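You operate a simulated robot arm through the tools that you are given. There is no shell and no other tool.

You run a simulated robot arm. Do the job below in one go: nothing can be reset, and whatever is moved stays where it is left.

TASK
Build the valve as the valve card says, latch it and test it.
Fine: rubber disc, stem, spring, cover; the green lamp must light.

It is judged by the outcome, as a careful person would: the job done as asked, and still so three seconds after it is handed in. It fails if anything else is knocked over, pushed out of place, dropped, spilled or broken. Lids that push on must go on centred and level and be pressed home; caps that screw on are set level and turned clockwise until they are tight.

THE ROBOT
A 7-joint arm with a two-finger gripper, fixed in place. Base frame: the origin is at the foot of the arm, x ahead of it, y to its left, z up; the work surface is at about z = 0. Lengths are in m, angles in rad, forces in N, time in s.
With the tool pointing down near the work surface it reaches from about 0.16 to 0.38 m from the base axis. Its first joint turns from -1.257 to 1.257 rad. Payload 0.6 kg.
Tool frame: the origin (TCP) lies between the finger pads and is the grasp point; the fingertips stand 0.022 m ahead of it; z points along the fingers, y is the line along which they close. The gripper opens to 0.092 m. The gripper's body begins 0.065 m behind the TCP.
Orientation is told as [roll, pitch, yaw] about the base's x, y, z axes, in that order, counted from this pose: with the fingers straight down and closing along the base's y, the tool's x points along the base's -x, its y along +y and its z along -z.

THE INTERFACE
- The arm moves only by the tool play_rows. Its argument "series" is a list that holds one entry, the list of rows, each a list of 7 numbers: the shift along the base's x, y, z in m, then the turn, a rotation vector about the base's x, y, z in rad, then the closure in counts, from 0 (fully open) to 255 (shut). In form: [[[x, y, z, ax, ay, az, gripper], ...]]. A call has 1 to 20 rows; each row shifts and turns the commanded pose from where the row before left it. Each row takes 0.2 s and may step no farther than 0.05 m and 0.15 rad from the row before; otherwise, or with a gripper value out of range, the whole call is refused. Where a pose cannot be reached the arm comes as near as it can. A force on the tool above 60 N (or 10 N above the force at the start of the call, whichever is more), or a blocked arm, ends the call early, and 0.2 s more pass. Each finger halts on what it meets, pressing with about 26 N; the grip force reading is that of the motor and also rises with nothing between the fingers. The clock runs only during rows and for 0.2 s after the last one: add rows that do not move to give the fingers time. The reply holds the time, the measured pose of the TCP, the force on the tool along the base axes, the opening and the grip force, in the units named above and with some noise, with the torque about the TCP (base axes, N m) and any sound that the robot's microphone picked up.
- Cameras (640 x 400 px; columns grow to the right, rows downward): "scene" is fixed at [0.0341, -0.2536, 0.4175]; the picture's right is [0.92, -0.39, 0.00], its down [-0.18, -0.43, -0.89] and it looks along [0.35, 0.82, -0.46] (base axes); focal length 214 px, centre (320, 200). "wrist" rides on the gripper at [0.071, 0.019, -0.102] in the tool frame; the picture's right is [-0.26, 0.96, 0.00], its down [-0.75, -0.20, -0.63] and it looks along [-0.60, -0.16, 0.78] (tool axes); focal length 280 px, centre (320, 200).
- camera(camera): a new picture of that camera. The clock stands still meanwhile.
- probe_pixels(camera, pixels): for up to 12 pixels [column, row] of the newest picture of that camera ("zoom" is the newest enlarged one), the place [x, y, z] in the base frame of the surface seen there, good to about 0.003 m. The clock stands still meanwhile.
- zoom(camera, box): a new picture of the part [left, top, right, bottom] of that camera's present view, enlarged. The clock stands still meanwhile.
- finish_job(): hands the job in; it is judged then, once.

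Open the gripper and draw the arm clear of the work before you hand the job in, unless the task says otherwise.

The tools are called as a command line: name --argument value ..., lists and objects as JSON in quotes. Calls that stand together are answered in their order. play_rows: Moves the arm, as the interface text tells. Its arguments: {"type":"object","properties":{"series":{"type":"array","items":{"type":"array","items":{"type":"array","items":{"type":"number"}}}}},"required":["series"]} The other tools are called the same way: camera (camera) takes a picture; probe_pixels (camera, pixels) gives the place of the surface under pixels of a picture; zoom (camera, box) takes an enlarged picture of a part of a camera's view; finish_job () hands the job in.

At the start:

```text
time: 0.0
position: [0.1917, -0.0679, 0.3285]
orientation: [0.001, 0.0, 0.001]
wrist_force: [-0.3, 0.5, -0.1]
moment: [-0.02, 0.01, 0.01]
opening: 0.0921
finger_force: 0.1
```

scene: 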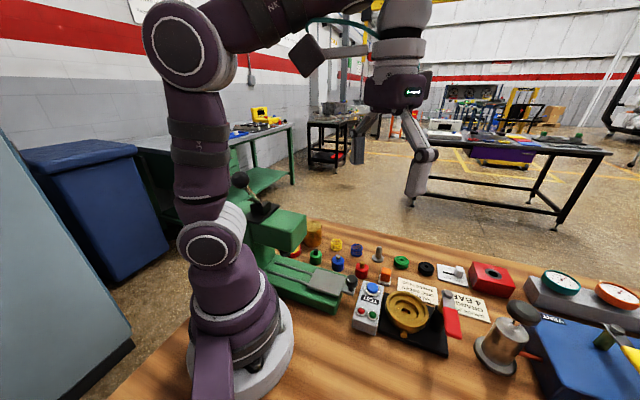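
wrist: 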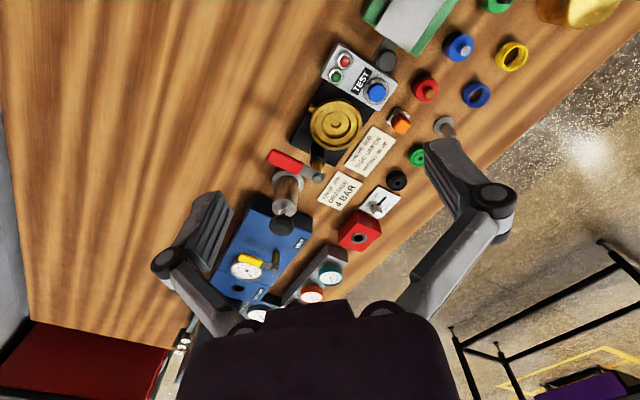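

The bench shows many parts and two cards near scene pixels (418,290) and (470,303). I zoom in to read them and identify the parts.

zoom --camera "scene" --box '[340, 240, 520, 352]'

zoom --camera "wrist" --box '[280, 100, 440, 200]'

zoom --camera "scene" --box '[290, 215, 450, 315]'

zoom --camera "scene" --box '[440, 250, 640, 375]'

```text
3.56 times, centred on (430, 296) of scene
```

zoom: 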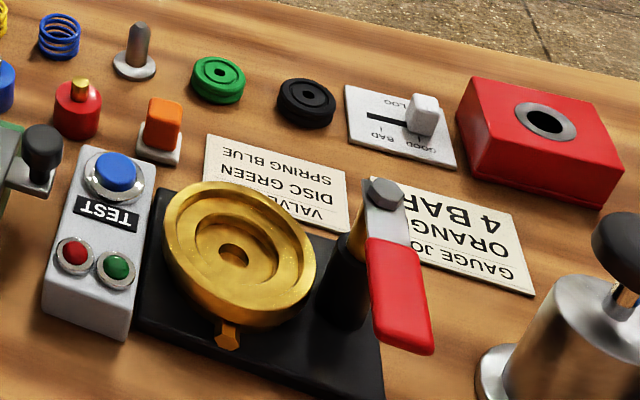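

```text
4.00 times, centred on (360, 150) of wrist
```

zoom: 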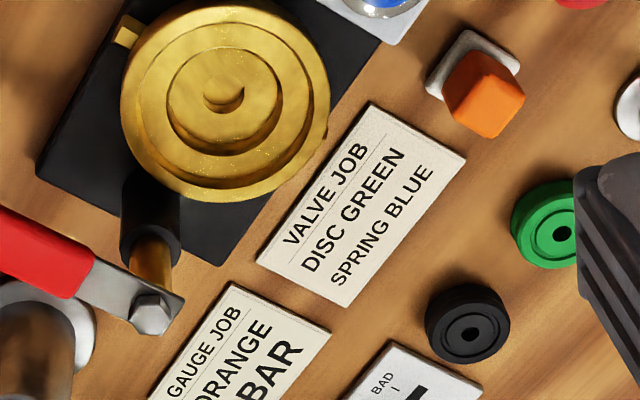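

```text
4.00 times, centred on (370, 265) of scene
```

zoom: 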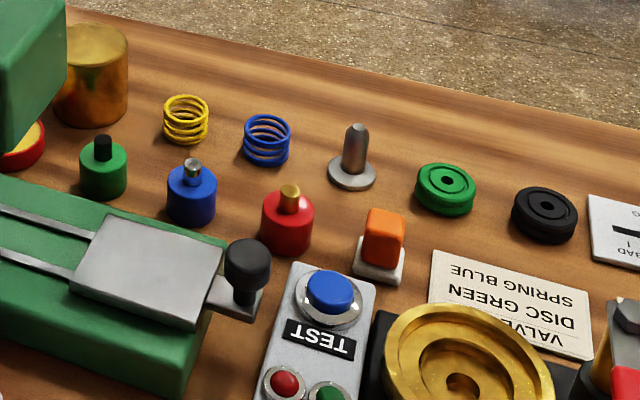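

```text
3.20 times, centred on (540, 312) of scene
```

zoom: 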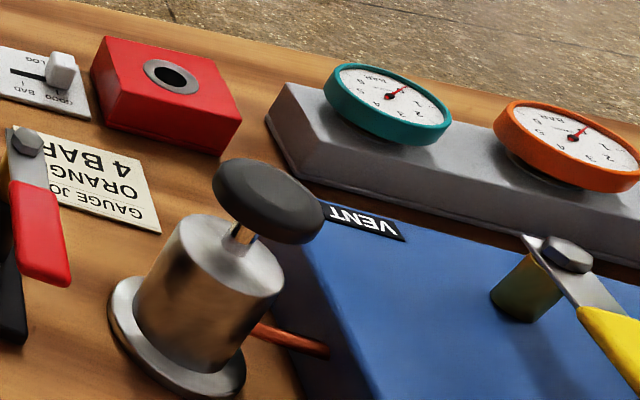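

The valve card asks for a green disc and a blue spring. I probe the relevant parts for their positions.

camera --camera "scene"

probe_pixels --camera "scene" --pixels '[[402, 260], [357, 247], [378, 248], [312, 226], [407, 306], [372, 288], [365, 314], [376, 314], [452, 322], [446, 292], [426, 269], [430, 345]]'

zoom --camera "wrist" --box '[440, 0, 640, 125]'

zoom --camera "wrist" --box '[320, 0, 480, 100]'

```text
taken
```

scene: 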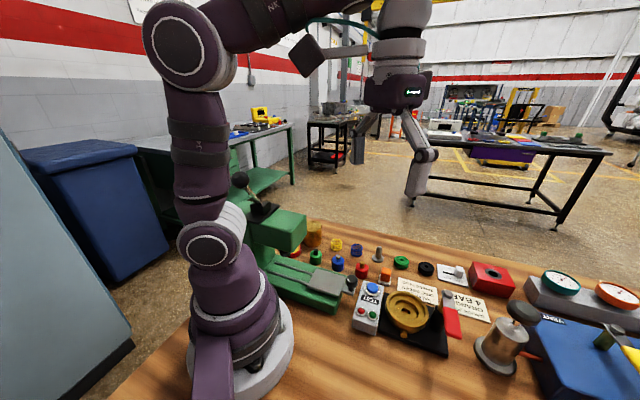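

```text
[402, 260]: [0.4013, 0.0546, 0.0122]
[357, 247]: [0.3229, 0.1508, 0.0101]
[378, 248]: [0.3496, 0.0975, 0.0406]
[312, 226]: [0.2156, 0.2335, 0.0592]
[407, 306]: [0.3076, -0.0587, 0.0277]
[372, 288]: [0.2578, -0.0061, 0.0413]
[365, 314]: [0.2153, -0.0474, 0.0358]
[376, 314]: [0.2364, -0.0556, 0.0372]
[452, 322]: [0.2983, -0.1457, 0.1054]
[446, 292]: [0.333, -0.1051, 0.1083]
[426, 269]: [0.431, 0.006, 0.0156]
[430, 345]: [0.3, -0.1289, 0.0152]
```

```text
3.20 times, centred on (540, 62) of wrist
```

zoom: 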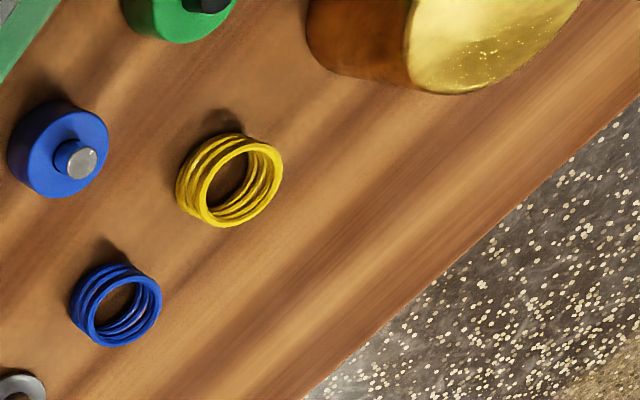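

```text
4.00 times, centred on (400, 50) of wrist
```

zoom: 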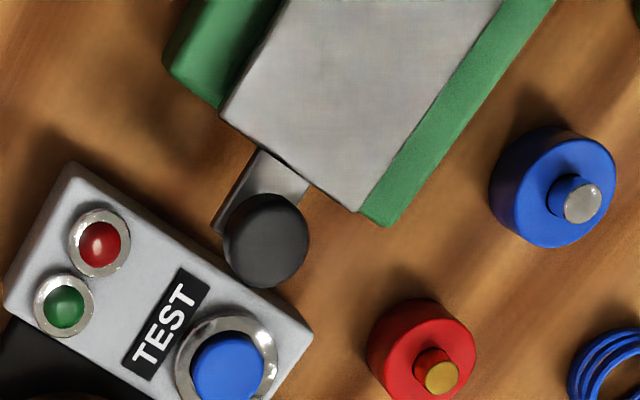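

The parts lie around the valve body at about (0.308,-0.059). I lower the arm over clear space to get a closer wrist view of the body, the lever and the lamps.

play_rows --series '[[[0, 0.01, -0.04, 0, 0, 0, 0], [0, 0.01, -0.04, 0, 0, 0, 0], [0, 0.01, -0.04, 0, 0, 0, 0], [0, 0, 0, 0, 0, 0, 0]]]'

camera --camera "wrist"

zoom --camera "wrist" --box '[160, 50, 480, 250]'

```text
time: 1.0
position: [0.193, -0.0353, 0.2089]
orientation: [0.002, -0.002, 0.002]
wrist_force: [0.2, 0.0, -0.9]
moment: [0.0, -0.06, 0.0]
opening: 0.0919
finger_force: 0.1
```

```text
taken
```

wrist: 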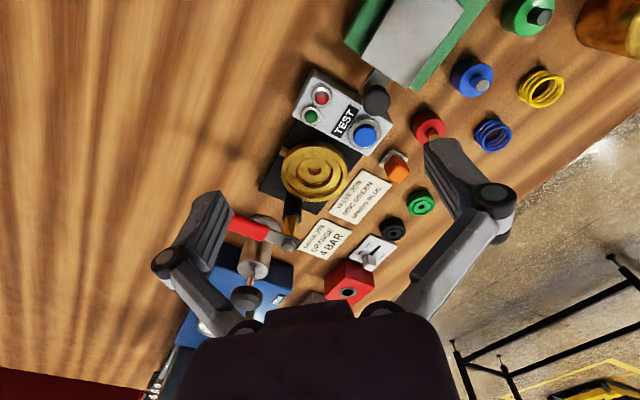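

```text
2.00 times, centred on (320, 150) of wrist
```

zoom: 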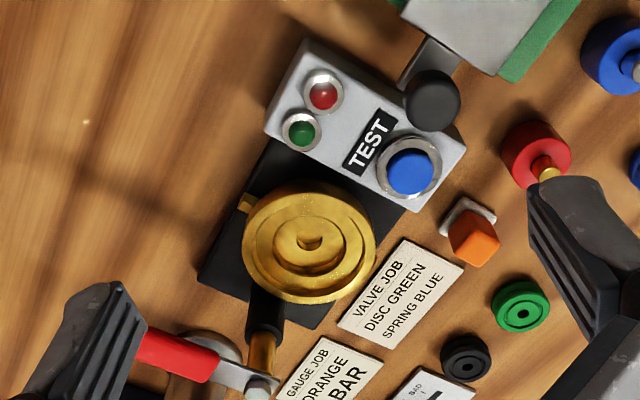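

The dish rim and inner steps show near wrist pixels (315,172). I probe rim, step, bore, lever and bench points in this view.

probe_pixels --camera "wrist" --pixels '[[283, 172], [345, 172], [316, 147], [316, 198], [313, 169], [300, 170], [332, 172], [292, 173], [340, 175], [292, 215], [285, 243], [235, 226]]'

zoom --camera "wrist" --box '[260, 130, 372, 200]'

zoom --camera "wrist" --box '[208, 180, 320, 250]'

zoom --camera "scene" --box '[364, 270, 492, 350]'

```text
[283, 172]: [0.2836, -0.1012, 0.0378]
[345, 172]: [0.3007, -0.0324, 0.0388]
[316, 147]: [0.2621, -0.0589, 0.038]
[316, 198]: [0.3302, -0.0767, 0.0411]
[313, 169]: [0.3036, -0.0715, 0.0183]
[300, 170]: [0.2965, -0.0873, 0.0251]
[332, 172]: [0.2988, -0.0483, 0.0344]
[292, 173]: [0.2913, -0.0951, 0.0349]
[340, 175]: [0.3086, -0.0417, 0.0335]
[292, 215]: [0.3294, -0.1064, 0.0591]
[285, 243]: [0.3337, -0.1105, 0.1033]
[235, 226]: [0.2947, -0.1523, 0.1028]
```

```text
5.71 times, centred on (316, 165) of wrist
```

zoom: 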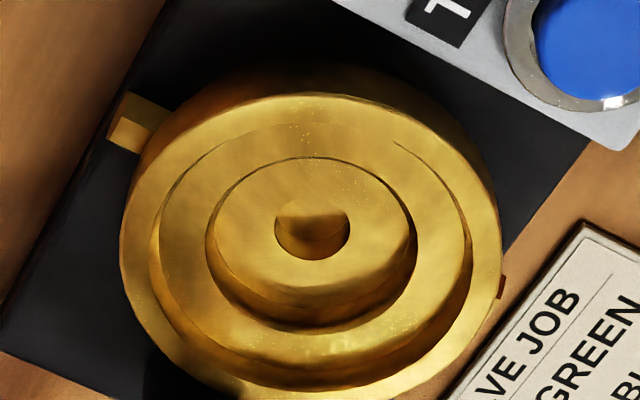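

```text
5.71 times, centred on (264, 215) of wrist
```

zoom: 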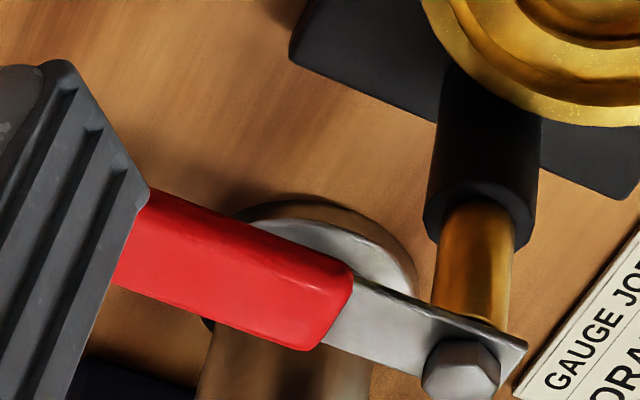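

```text
5.00 times, centred on (428, 310) of scene
```

zoom: 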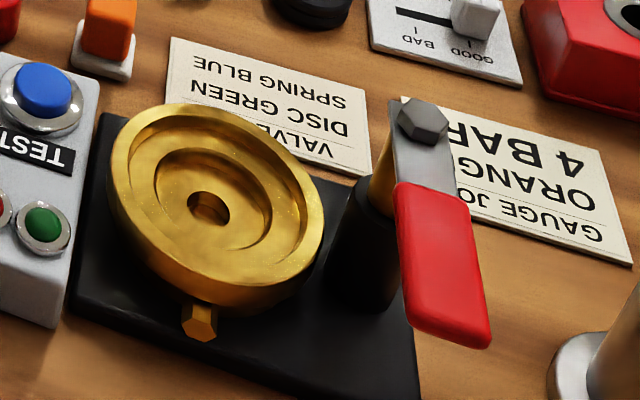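

I now move left to look at the cover and the green machine, first probing the machine's extents from the scene view.

probe_pixels --camera "scene" --pixels '[[280, 228], [300, 232], [262, 210], [240, 180], [258, 212], [310, 240], [316, 236], [297, 252], [300, 275], [352, 283], [330, 305], [283, 255]]'

zoom --camera "scene" --box '[210, 160, 370, 260]'

play_rows --series '[[[-0.005, 0.045, 0.01, 0, 0, 0, 0], [-0.01, 0.045, 0.02, 0, 0, 0, 0], [-0.015, 0.045, 0.02, 0, 0, 0, 0], [-0.015, 0.04, 0.02, 0, 0, 0, 0], [0, 0, 0, 0, 0, 0, 0]]]'

camera --camera "wrist"

```text
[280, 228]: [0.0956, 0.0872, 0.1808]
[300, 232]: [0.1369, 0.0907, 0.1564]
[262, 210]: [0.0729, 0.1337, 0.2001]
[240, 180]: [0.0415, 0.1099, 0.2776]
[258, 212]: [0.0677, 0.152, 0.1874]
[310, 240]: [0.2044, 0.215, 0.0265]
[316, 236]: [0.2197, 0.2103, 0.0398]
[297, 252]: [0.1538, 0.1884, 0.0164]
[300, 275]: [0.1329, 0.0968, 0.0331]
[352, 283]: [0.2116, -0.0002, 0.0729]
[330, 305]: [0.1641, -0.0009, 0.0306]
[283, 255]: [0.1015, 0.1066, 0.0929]
```

```text
4.00 times, centred on (290, 210) of scene
```

zoom: 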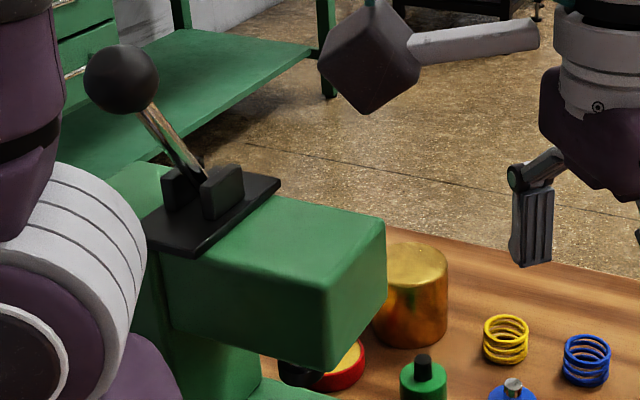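

```text
refused: row 2 steps farther than a row can; nothing moved
```

```text
taken
```

wrist: 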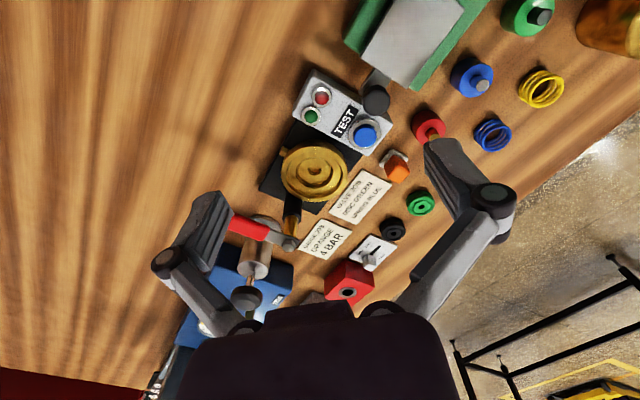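

The previous move was refused as one step was a hair too long, so nothing moved. I go left in smaller steps at a safe height (head of the green machine tops out near z=0.2 at x<0.15).

play_rows --series '[[[0.005, 0.035, 0.02, 0, 0, 0, 0], [0.005, 0.035, 0.02, 0, 0, 0, 0], [0.0, 0.035, 0.02, 0, 0, 0, 0], [0.0, 0.035, 0.0, 0, 0, 0, 0], [0, 0.035, 0, 0, 0, 0, 0], [0, 0, 0, 0, 0, 0, 0]]]'

camera --camera "wrist"

camera --camera "scene"

```text
time: 2.4
position: [0.2018, 0.1367, 0.2701]
orientation: [0.0, -0.002, 0.001]
wrist_force: [-0.2, -0.7, 0.5]
moment: [0.03, -0.01, -0.01]
opening: 0.0919
finger_force: 0.0
```

```text
taken
```

wrist: 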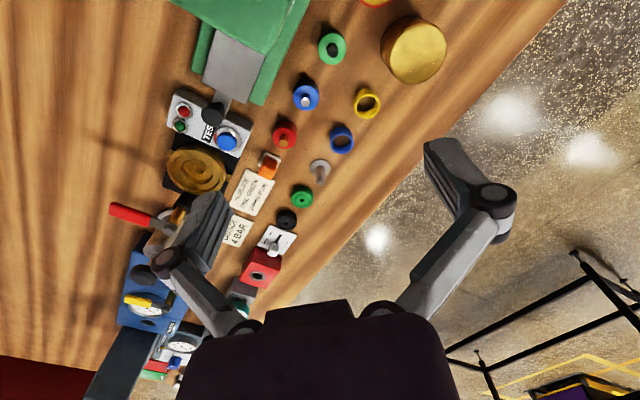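

```text
taken
```

scene: 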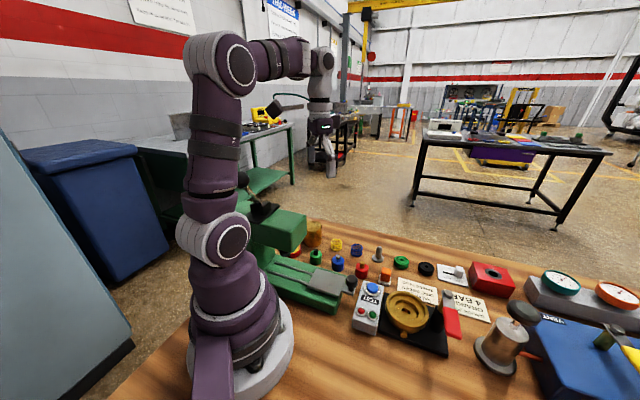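

The view now shows cover (413,50), springs, stem (320,170) and green disc (302,196). I zoom and probe them.

probe_pixels --camera "wrist" --pixels '[[413, 40], [383, 45], [443, 45], [413, 20], [410, 72], [410, 82], [342, 127], [342, 152], [331, 140], [354, 140], [302, 190], [302, 205]]'

zoom --camera "wrist" --box '[340, 0, 500, 100]'

zoom --camera "wrist" --box '[260, 110, 388, 190]'

zoom --camera "wrist" --box '[240, 150, 368, 230]'

```text
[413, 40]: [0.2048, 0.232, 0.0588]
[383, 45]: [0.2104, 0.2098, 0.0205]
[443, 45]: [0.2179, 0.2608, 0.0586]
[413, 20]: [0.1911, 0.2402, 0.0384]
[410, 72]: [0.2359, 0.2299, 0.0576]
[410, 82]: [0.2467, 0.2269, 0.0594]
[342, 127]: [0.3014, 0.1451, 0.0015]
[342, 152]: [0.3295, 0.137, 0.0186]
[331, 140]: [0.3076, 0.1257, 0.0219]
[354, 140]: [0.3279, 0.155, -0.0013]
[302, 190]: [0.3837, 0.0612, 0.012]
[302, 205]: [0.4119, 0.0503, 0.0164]
```

```text
4.00 times, centred on (420, 50) of wrist
```

zoom: 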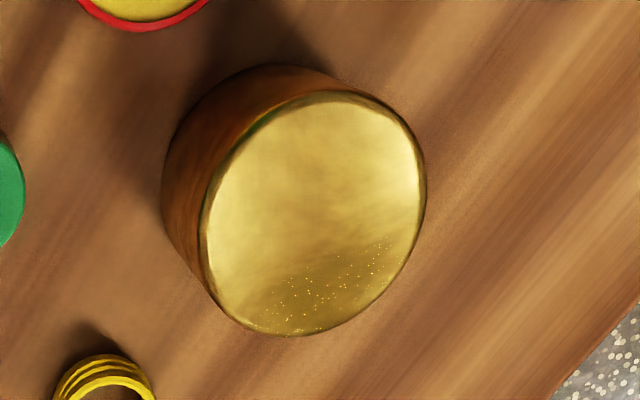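

```text
5.00 times, centred on (324, 150) of wrist
```

zoom: 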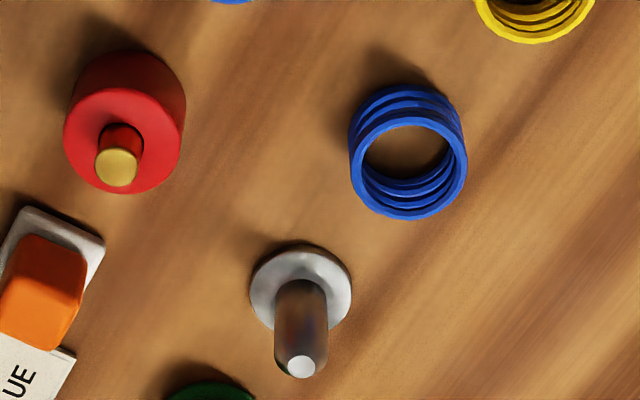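

```text
5.00 times, centred on (304, 190) of wrist
```

zoom: 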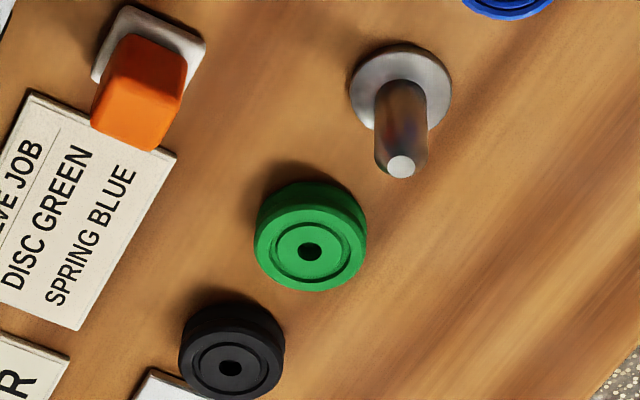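

Estimated sizes: disc r≈0.018, stem flange r≈0.0155, spring r≈0.017, cover r≈0.028 high 0.058, body bore r≈0.021. The disc is at radius 0.405, so I approach it with the tool tilted outward, hovering above first.

play_rows --series '[[[0.035, -0.02, -0.01, 0, 0, 0, 60], [0.035, -0.02, -0.015, 0, -0.1, 0, 100], [0.035, -0.02, -0.02, 0, -0.1, 0, 122], [0.03, -0.015, -0.025, 0, -0.1, 0, 122], [0.03, -0.0065, -0.03, 0, -0.05, 0, 122], [0.03, 0, -0.03, 0, 0, 0, 122], [0, 0, -0.03, 0, 0, 0, 122], [0, 0, 0, 0, 0, 0, 122]]]'

camera --camera "wrist"

camera --camera "scene"

```text
time: 4.2
position: [0.3972, 0.058, 0.1062]
orientation: [0.002, -0.352, 0.002]
wrist_force: [0.5, -0.5, -0.9]
moment: [0.02, -0.04, 0.02]
opening: 0.0478
finger_force: 0.1
```

```text
taken
```

wrist: 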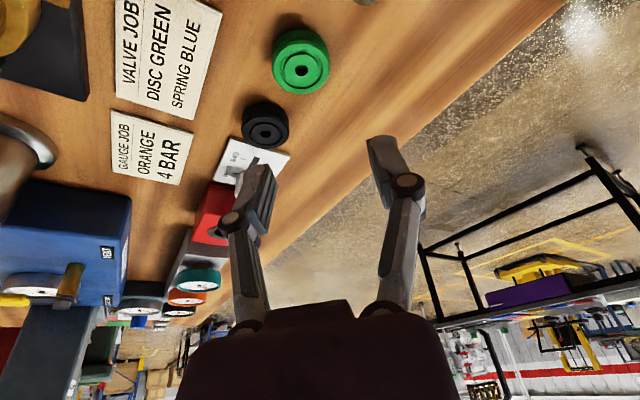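

```text
taken
```

scene: 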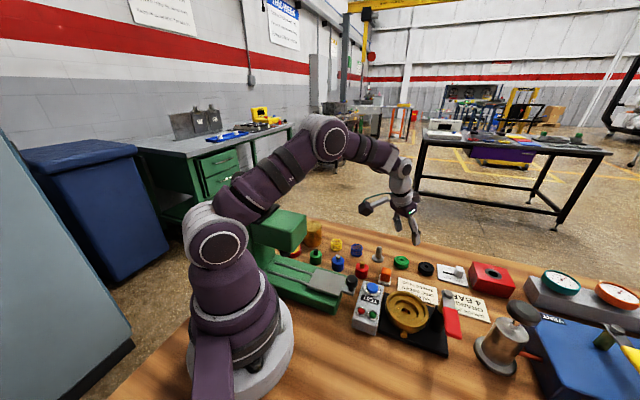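

The arm reaches the tilted hover at (0.397,0.058,0.106); the green disc shows at wrist (301,62). I zoom to fix its centre and height, and probe a few points.

zoom --camera "wrist" --box '[220, 10, 380, 110]'

probe_pixels --camera "wrist" --pixels '[[302, 70], [281, 70], [324, 70], [302, 54], [302, 88], [292, 60], [312, 60], [292, 80], [312, 80], [295, 31], [220, 15], [205, 60]]'

zoom --camera "scene" --box '[376, 245, 440, 285]'

```text
4.00 times, centred on (300, 60) of wrist
```

zoom: 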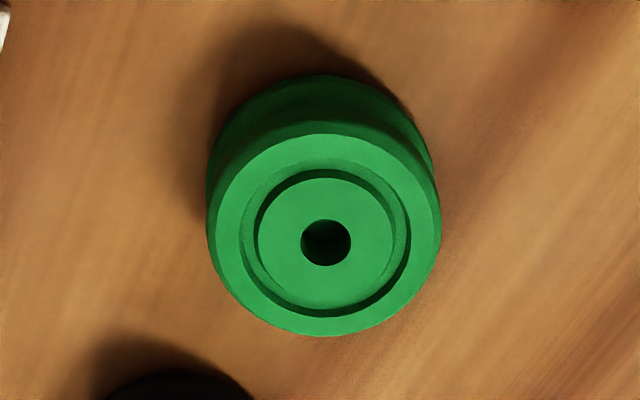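

```text
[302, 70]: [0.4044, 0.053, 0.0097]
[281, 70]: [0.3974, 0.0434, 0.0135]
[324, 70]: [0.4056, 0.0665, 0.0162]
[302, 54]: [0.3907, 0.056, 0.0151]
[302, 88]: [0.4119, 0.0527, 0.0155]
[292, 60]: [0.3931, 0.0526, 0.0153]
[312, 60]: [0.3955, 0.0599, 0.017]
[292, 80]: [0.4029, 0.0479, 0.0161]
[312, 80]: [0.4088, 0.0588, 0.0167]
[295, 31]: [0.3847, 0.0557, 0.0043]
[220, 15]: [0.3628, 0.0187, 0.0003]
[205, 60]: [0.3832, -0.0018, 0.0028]
```

```text
10.00 times, centred on (408, 265) of scene
```

zoom: 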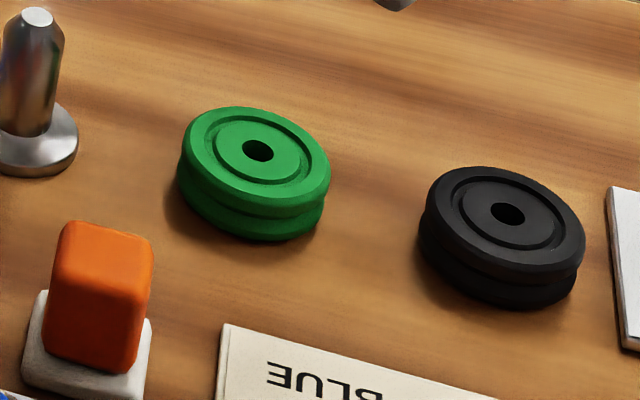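

The disc's centre comes out at about (0.4005, 0.0543), its top at z≈0.0155. I descend to just above it and check the alignment.

play_rows --series '[[[-0.001, -0.001, -0.02, 0, 0, 0, 122], [-0.001, -0.001, -0.02, 0, 0, 0, 122], [0, 0, -0.015, 0, 0, 0, 122], [0, 0, 0, 0, 0, 0, 122], [0, 0, 0, 0, 0, 0, 122]]]'

camera --camera "wrist"

zoom --camera "scene" --box '[370, 225, 450, 275]'

```text
time: 5.4
position: [0.3938, 0.0553, 0.0535]
orientation: [0.0, -0.352, 0.003]
wrist_force: [0.7, 0.1, 0.1]
moment: [0.05, 0.01, 0.04]
opening: 0.048
finger_force: 0.0
```

```text
taken
```

wrist: 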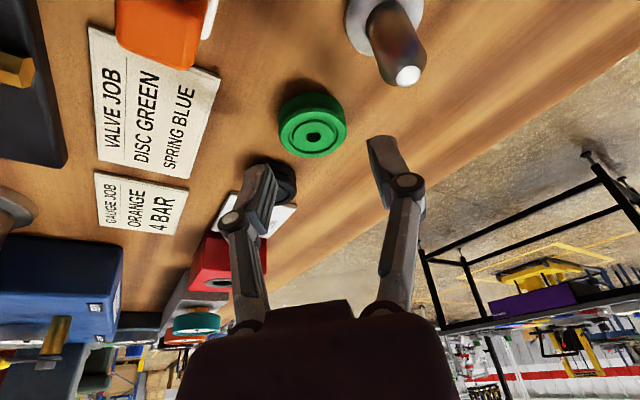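

```text
8.00 times, centred on (410, 250) of scene
```

zoom: 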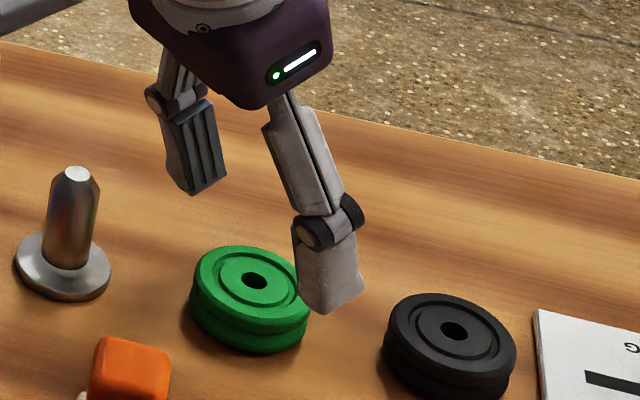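

From this view (disc hole at wrist (313,137)) the disc sits about 8 mm ahead and 2.7 mm to the right of the TCP. I correct that, descend to grasp height, and check before closing.

play_rows --series '[[[0.0025, -0.0028, 0, 0, 0, 0, 122], [0, 0, -0.013, 0, 0, 0, 122], [0, 0, -0.012, 0, 0, 0, 122], [0, 0, 0, 0, 0, 0, 122]]]'

camera --camera "wrist"

zoom --camera "scene" --box '[370, 225, 450, 275]'

zoom --camera "wrist" --box '[220, 100, 420, 225]'

```text
time: 6.4
position: [0.3972, 0.0502, 0.0286]
orientation: [0.002, -0.351, 0.001]
wrist_force: [-0.9, 0.2, 0.0]
moment: [0.03, 0.01, 0.03]
opening: 0.0477
finger_force: 0.0
```

```text
taken
```

wrist: 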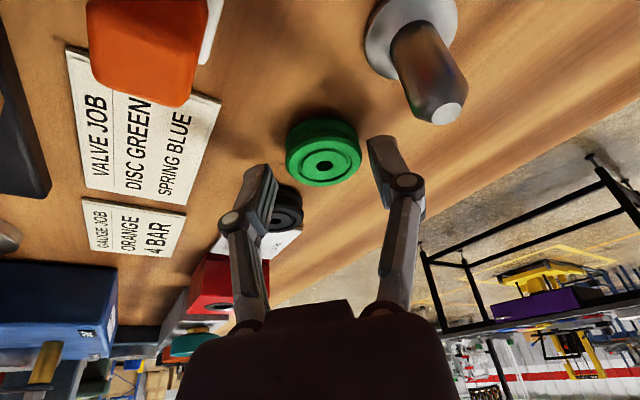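

```text
8.00 times, centred on (410, 250) of scene
```

zoom: 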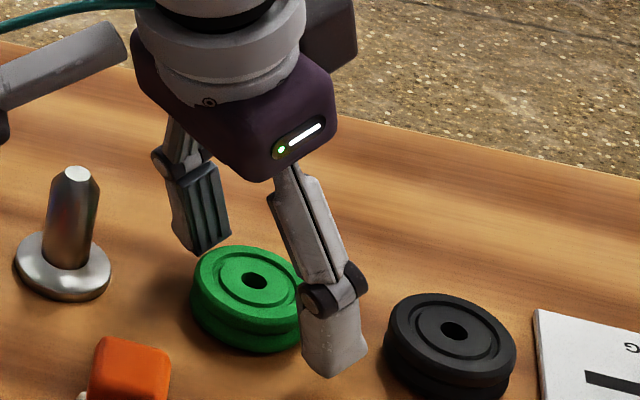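

```text
3.20 times, centred on (320, 162) of wrist
```

zoom: 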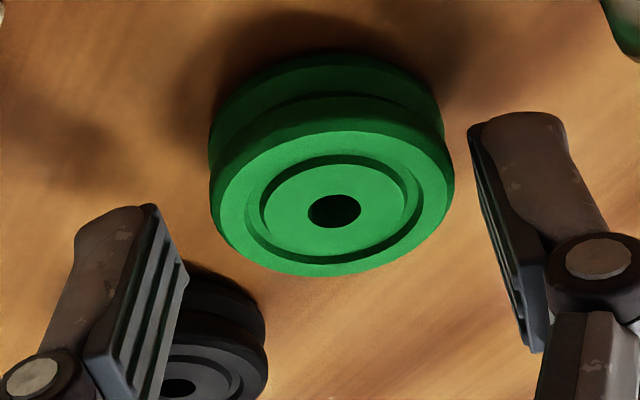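

Using the measured pose, the disc is at about (0.4003, 0.0527); I'm 3 mm too far out and 2.5 mm too far right. I correct and recheck.

play_rows --series '[[[-0.003, 0.0025, 0, 0, 0, 0, 122], [0, 0, 0, 0, 0, 0, 122], [0, 0, 0, 0, 0, 0, 122]]]'

zoom --camera "wrist" --box '[220, 100, 420, 225]'

```text
time: 7.2
position: [0.3938, 0.0533, 0.0282]
orientation: [0.0, -0.352, 0.003]
wrist_force: [-0.3, -0.8, -1.1]
moment: [0.03, -0.01, -0.01]
opening: 0.0481
finger_force: 0.2
```

```text
3.20 times, centred on (320, 162) of wrist
```

zoom: 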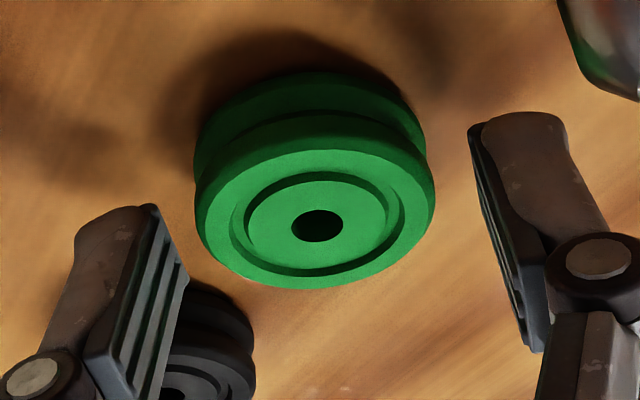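

Now the disc is within 1 mm of the intended spot between the pads. I close the gripper.

play_rows --series '[[[0, 0, 0, 0, 0, 0, 150], [0, 0, 0, 0, 0, 0, 200], [0, 0, 0, 0, 0, 0, 220], [0, 0, 0, 0, 0, 0, 220]]]'

zoom --camera "wrist" --box '[220, 100, 420, 225]'

```text
time: 8.2
position: [0.3943, 0.0524, 0.0285]
orientation: [0.001, -0.352, 0.002]
wrist_force: [-0.3, -1.0, 4.3]
moment: [-0.03, 0.04, -0.01]
opening: 0.0355
finger_force: 25.9
```

```text
3.20 times, centred on (320, 162) of wrist
```

zoom: 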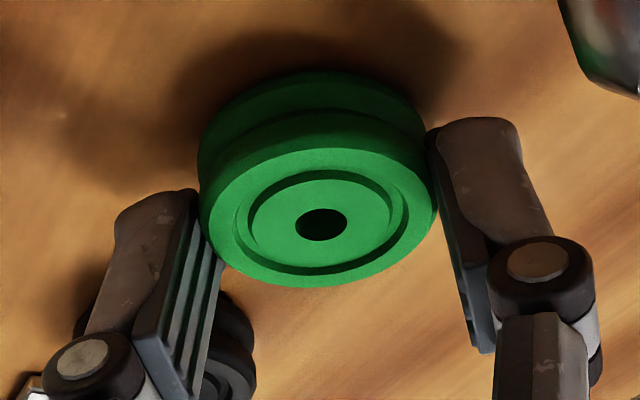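

The disc is held (opening 0.0355, 26 N), centred in the pads. I lift it and carry it over the valve body at about (0.298,-0.069), staying high above the lever.

play_rows --series '[[[0, 0, 0.02, 0, 0, 0, 220], [0, 0, 0.035, 0, 0, 0, 220], [0, 0, 0.04, 0, 0, 0, 220], [0, 0, 0.03, 0, 0, 0, 220], [-0.025, -0.03, 0, 0, 0, 0, 220], [-0.025, -0.03, 0, 0, 0, 0, 220], [-0.026, -0.03, 0, 0, 0, 0, 220], [-0.026, -0.031, 0, 0, 0, 0, 220], [0, 0, 0, 0, 0, 0, 220], [0, 0, 0, 0, 0, 0, 220]]]'

camera --camera "wrist"

camera --camera "scene"

```text
time: 10.4
position: [0.2948, -0.0662, 0.1585]
orientation: [0.003, -0.351, 0.001]
wrist_force: [-0.3, -0.9, 0.0]
moment: [-0.02, -0.01, 0.01]
opening: 0.0356
finger_force: 26.2
```

```text
taken
```

wrist: 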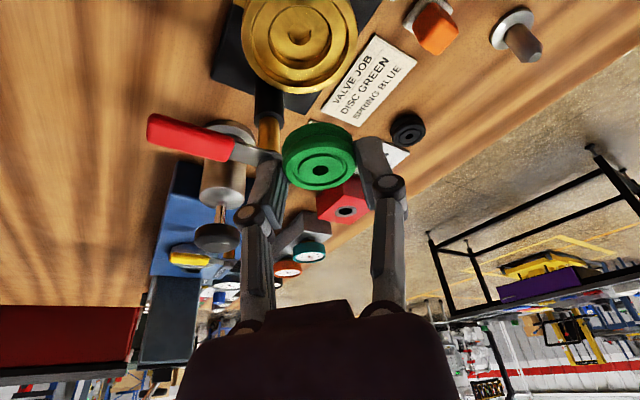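

```text
taken
```

scene: 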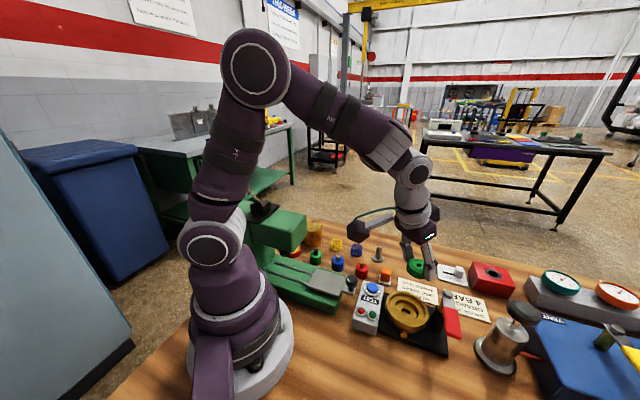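

The disc is held level in the tilted grip. I zoom on the body at wrist (297,33) to refine its centre and step heights.

zoom --camera "wrist" --box '[220, 0, 380, 100]'

probe_pixels --camera "wrist" --pixels '[[300, 30], [283, 40], [315, 42], [275, 55], [320, 55], [270, 68], [328, 68], [300, 60], [300, 72], [248, 40], [352, 40], [272, 20]]'

zoom --camera "scene" --box '[376, 275, 456, 325]'

probe_pixels --camera "zoom" --pixels '[[80, 200], [330, 160], [200, 60], [220, 330], [240, 240], [200, 200], [270, 240], [130, 210], [290, 180], [150, 160], [300, 290], [240, 150]]'

```text
4.00 times, centred on (300, 50) of wrist
```

zoom: 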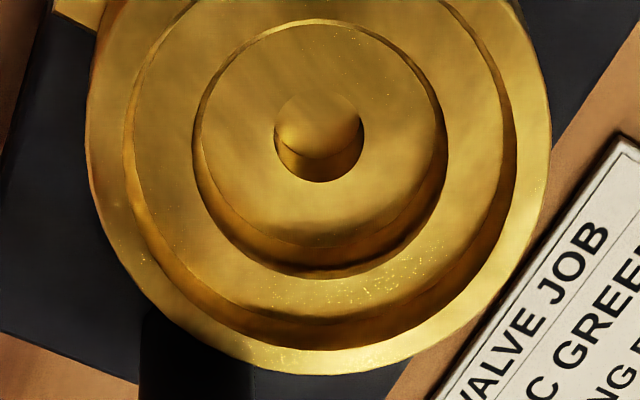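

```text
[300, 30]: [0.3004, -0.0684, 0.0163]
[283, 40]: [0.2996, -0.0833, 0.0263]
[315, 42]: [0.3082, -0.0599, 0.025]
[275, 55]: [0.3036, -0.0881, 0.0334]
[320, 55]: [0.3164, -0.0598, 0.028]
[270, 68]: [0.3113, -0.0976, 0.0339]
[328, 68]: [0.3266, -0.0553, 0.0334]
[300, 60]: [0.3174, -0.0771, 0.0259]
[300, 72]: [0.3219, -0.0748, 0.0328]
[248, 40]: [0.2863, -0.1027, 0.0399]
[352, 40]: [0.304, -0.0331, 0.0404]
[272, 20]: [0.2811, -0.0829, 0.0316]
```

```text
8.00 times, centred on (416, 300) of scene
```

zoom: 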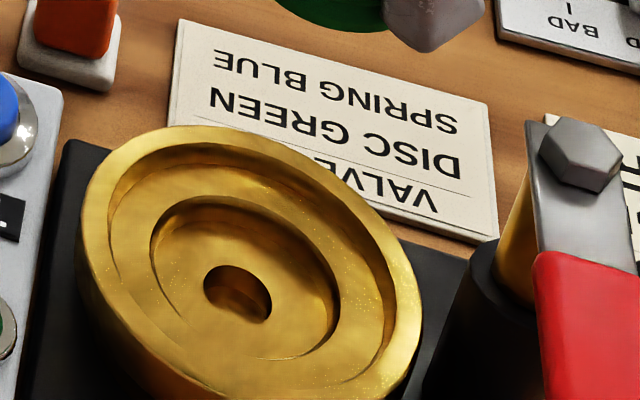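

```text
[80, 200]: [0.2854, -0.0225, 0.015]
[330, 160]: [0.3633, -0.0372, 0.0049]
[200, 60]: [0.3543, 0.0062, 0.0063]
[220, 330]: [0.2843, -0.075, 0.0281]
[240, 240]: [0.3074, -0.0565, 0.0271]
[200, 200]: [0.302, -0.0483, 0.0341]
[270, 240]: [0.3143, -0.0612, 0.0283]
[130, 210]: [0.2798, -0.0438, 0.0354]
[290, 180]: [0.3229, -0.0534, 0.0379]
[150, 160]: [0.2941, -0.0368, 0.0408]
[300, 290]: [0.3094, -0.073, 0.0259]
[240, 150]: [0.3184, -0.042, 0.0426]
```

Both cameras agree: body centre (0.2975,-0.0692), bore floor z≈0.0255, ledge 0.0335, rim 0.040. I lower the disc to just above the rim and recheck.

play_rows --series '[[[-0.0026, -0.003, -0.02, 0, 0, 0, 220], [0, 0, -0.025, 0, 0, 0, 220], [0, 0, -0.02, 0, 0, 0, 220], [0, 0, -0.01, 0, 0, 0, 220], [0, 0, 0, 0, 0, 0, 220], [0, 0, 0, 0, 0, 0, 220]]]'

camera --camera "wrist"

zoom --camera "scene" --box '[370, 260, 466, 320]'

```text
time: 11.8
position: [0.2911, -0.0704, 0.0789]
orientation: [0.003, -0.351, 0.003]
wrist_force: [-0.4, -0.5, 0.3]
moment: [0.04, 0.04, 0.03]
opening: 0.0354
finger_force: 26.4
```

```text
taken
```

wrist: 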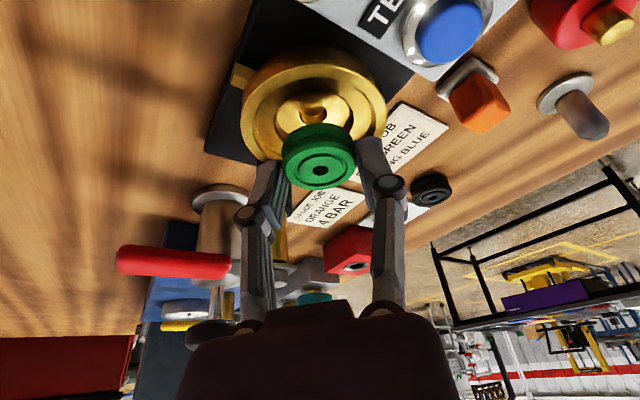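

```text
6.67 times, centred on (418, 290) of scene
```

zoom: 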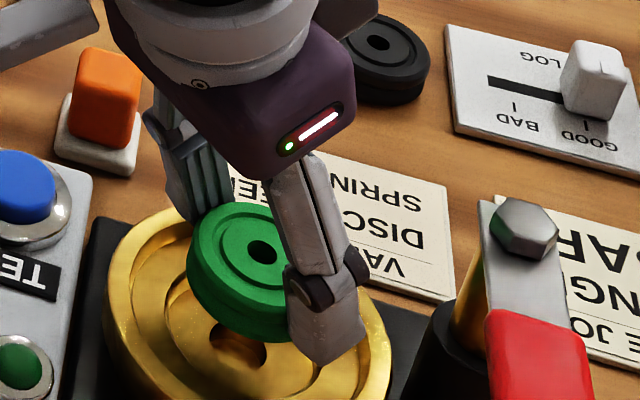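

I zoom the wrist view to check the disc against the body's hole before the final lowering.

zoom --camera "wrist" --box '[230, 40, 402, 148]'

```text
3.70 times, centred on (316, 94) of wrist
```

zoom: 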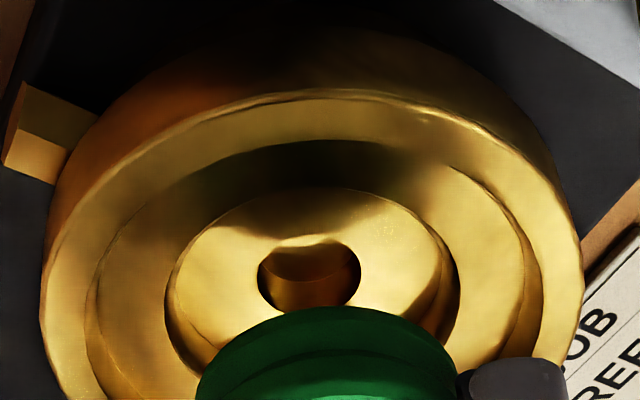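

The hole at wrist (313,114) puts the body within 1 mm of the disc axis. I make the tiny correction, lower into the bore mouth, and open a little.

play_rows --series '[[[0.0006, -0.0008, -0.008, 0, 0, 0, 220], [0, 0, -0.007, 0, 0, 0, 220], [0, 0, -0.005, 0, 0, 0, 220], [0, 0, 0, 0, 0, 0, 220], [0, 0, 0, 0, 0, 0, 220]]]'

zoom --camera "scene" --box '[370, 260, 466, 320]'

zoom --camera "wrist" --box '[220, 80, 412, 200]'

```text
time: 13.0
position: [0.2899, -0.0709, 0.0579]
orientation: [0.001, -0.35, 0.001]
wrist_force: [-0.1, -1.0, -0.3]
moment: [0.0, 0.02, 0.01]
opening: 0.0353
finger_force: 26.1
```

```text
6.67 times, centred on (418, 290) of scene
```

zoom: 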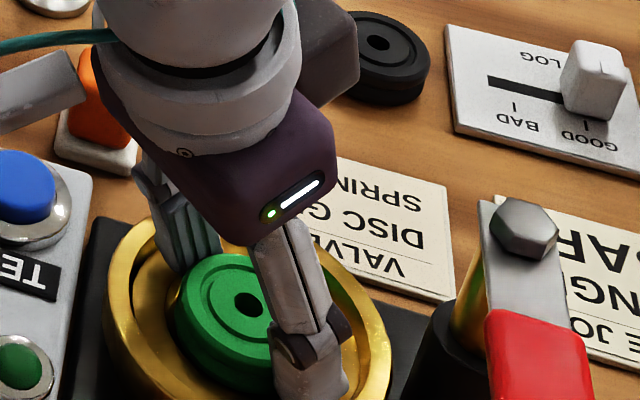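

```text
3.33 times, centred on (316, 140) of wrist
```

zoom: 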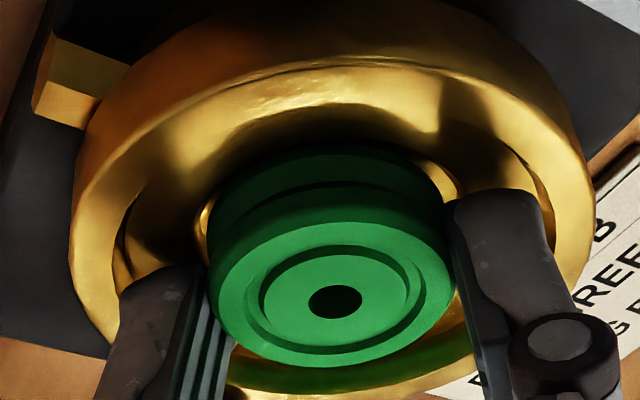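

The disc is within the bore mouth and visually concentric with the rim. I open by about 5 mm only, so the fingers clear the rim, and look.

play_rows --series '[[[0, 0, 0, 0, 0, 0, 141], [0, 0, 0, 0, 0, 0, 141], [0, 0, 0, 0, 0, 0, 141]]]'

zoom --camera "wrist" --box '[220, 80, 412, 200]'

zoom --camera "scene" --box '[370, 260, 466, 320]'

```text
time: 13.8
position: [0.2896, -0.0712, 0.0579]
orientation: [0.001, -0.352, 0.002]
wrist_force: [0.2, 1.4, 0.9]
moment: [0.02, 0.04, -0.01]
opening: 0.0408
finger_force: 0.0
```

```text
3.33 times, centred on (316, 140) of wrist
```

zoom: 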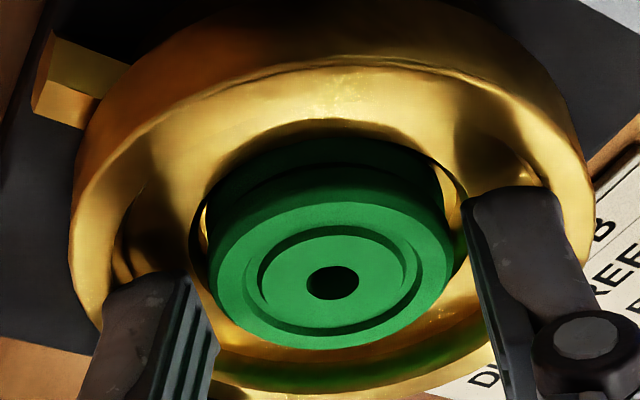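

```text
6.67 times, centred on (418, 290) of scene
```

zoom: 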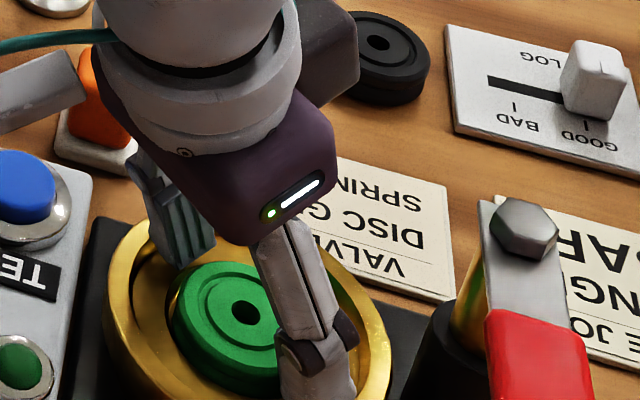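

The disc has dropped into the bore. I raise the tool, reduce the tilt to about 0.15, and move to hover over the stem near (0.358,0.099).

play_rows --series '[[[0, 0, 0.02, 0, 0, 0, 141], [0, 0, 0.04, 0, 0, 0, 141], [0, 0.01, 0.035, 0, 0.1, 0, 141], [0.01, 0.035, 0, 0, 0.1, 0, 158], [0.01, 0.04, 0, 0, 0, 0, 158], [0.02, 0.04, 0, 0, 0, 0, 158], [0.02, 0.04, -0.01, 0, 0, 0, 158], [0, 0, -0.02, 0, 0, 0, 158], [0, 0, 0, 0, 0, 0, 158], [0, 0, 0, 0, 0, 0, 158]]]'

camera --camera "wrist"

zoom --camera "scene" --box '[366, 275, 446, 325]'

```text
time: 16.0
position: [0.3498, 0.0932, 0.1235]
orientation: [0.004, -0.151, 0.001]
wrist_force: [-0.3, -0.1, -0.2]
moment: [-0.01, -0.01, 0.03]
opening: 0.035
finger_force: 0.1
```

```text
taken
```

wrist: 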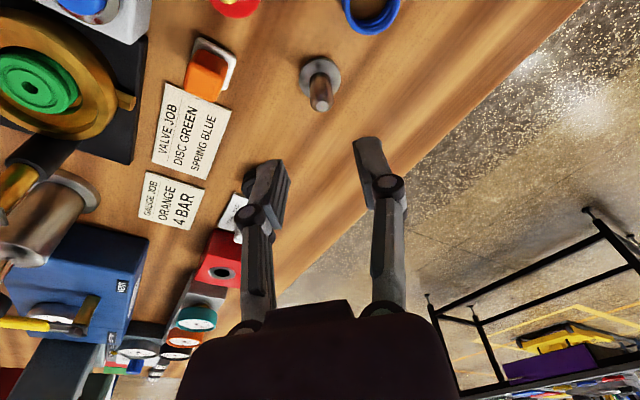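

```text
8.00 times, centred on (406, 300) of scene
```

zoom: 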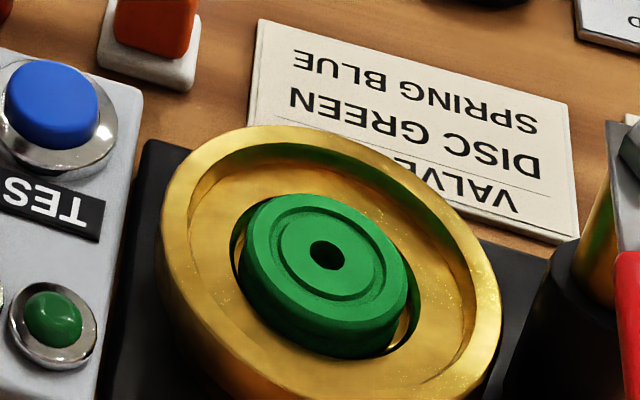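

The disc sits level in the bore, about 1 mm from concentric. Now I zoom on the stem at wrist (320,85) to locate it.

zoom --camera "wrist" --box '[256, 40, 384, 120]'

probe_pixels --camera "wrist" --pixels '[[320, 105], [319, 103], [321, 106], [305, 75], [336, 75], [318, 62], [308, 90], [334, 88]]'

zoom --camera "scene" --box '[355, 235, 403, 265]'

```text
5.00 times, centred on (320, 80) of wrist
```

zoom: 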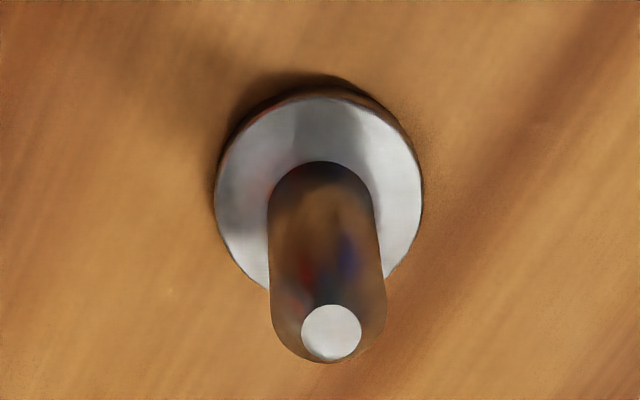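

```text
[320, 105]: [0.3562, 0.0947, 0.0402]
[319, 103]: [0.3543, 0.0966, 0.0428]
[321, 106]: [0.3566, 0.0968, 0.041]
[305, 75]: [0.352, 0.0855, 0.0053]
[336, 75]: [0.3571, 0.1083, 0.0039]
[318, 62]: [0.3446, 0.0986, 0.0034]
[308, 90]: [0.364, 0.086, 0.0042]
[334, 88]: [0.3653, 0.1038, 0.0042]
```

```text
13.33 times, centred on (379, 250) of scene
```

zoom: 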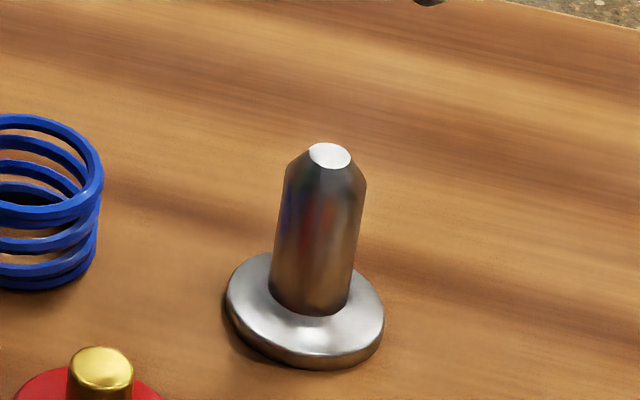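

The stem is at about (0.357,0.0962), rod 15 mm thick, top z≈0.041. I move to just above it and recheck.

play_rows --series '[[[0.0058, 0.003, -0.02, 0, 0, 0, 158], [0, 0, -0.025, 0, 0, 0, 158], [0, 0, -0.008, 0, 0, 0, 158], [0, 0, 0, 0, 0, 0, 158], [0, 0, 0, 0, 0, 0, 158]]]'

zoom --camera "wrist" --box '[224, 80, 416, 200]'

zoom --camera "scene" --box '[340, 220, 420, 270]'

```text
time: 17.2
position: [0.3549, 0.0955, 0.0724]
orientation: [0.002, -0.15, 0.002]
wrist_force: [-0.5, -0.5, -0.1]
moment: [-0.02, -0.01, 0.0]
opening: 0.0349
finger_force: 0.2
```

```text
3.33 times, centred on (320, 140) of wrist
```

zoom: 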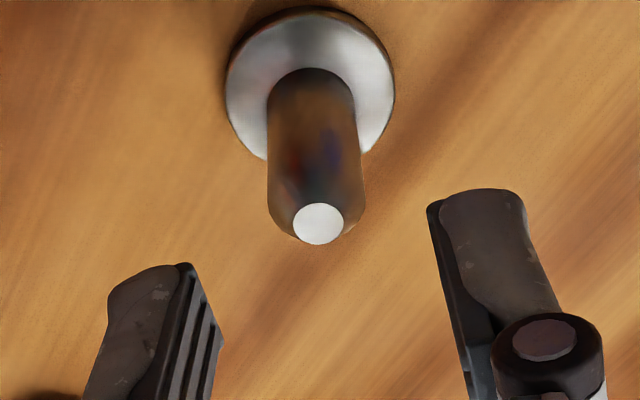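

```text
8.00 times, centred on (380, 245) of scene
```

zoom: 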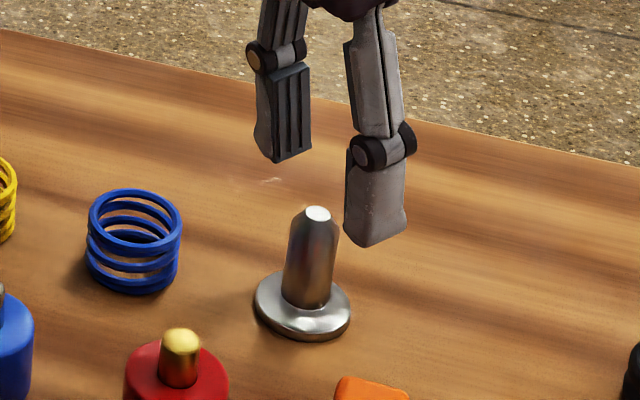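

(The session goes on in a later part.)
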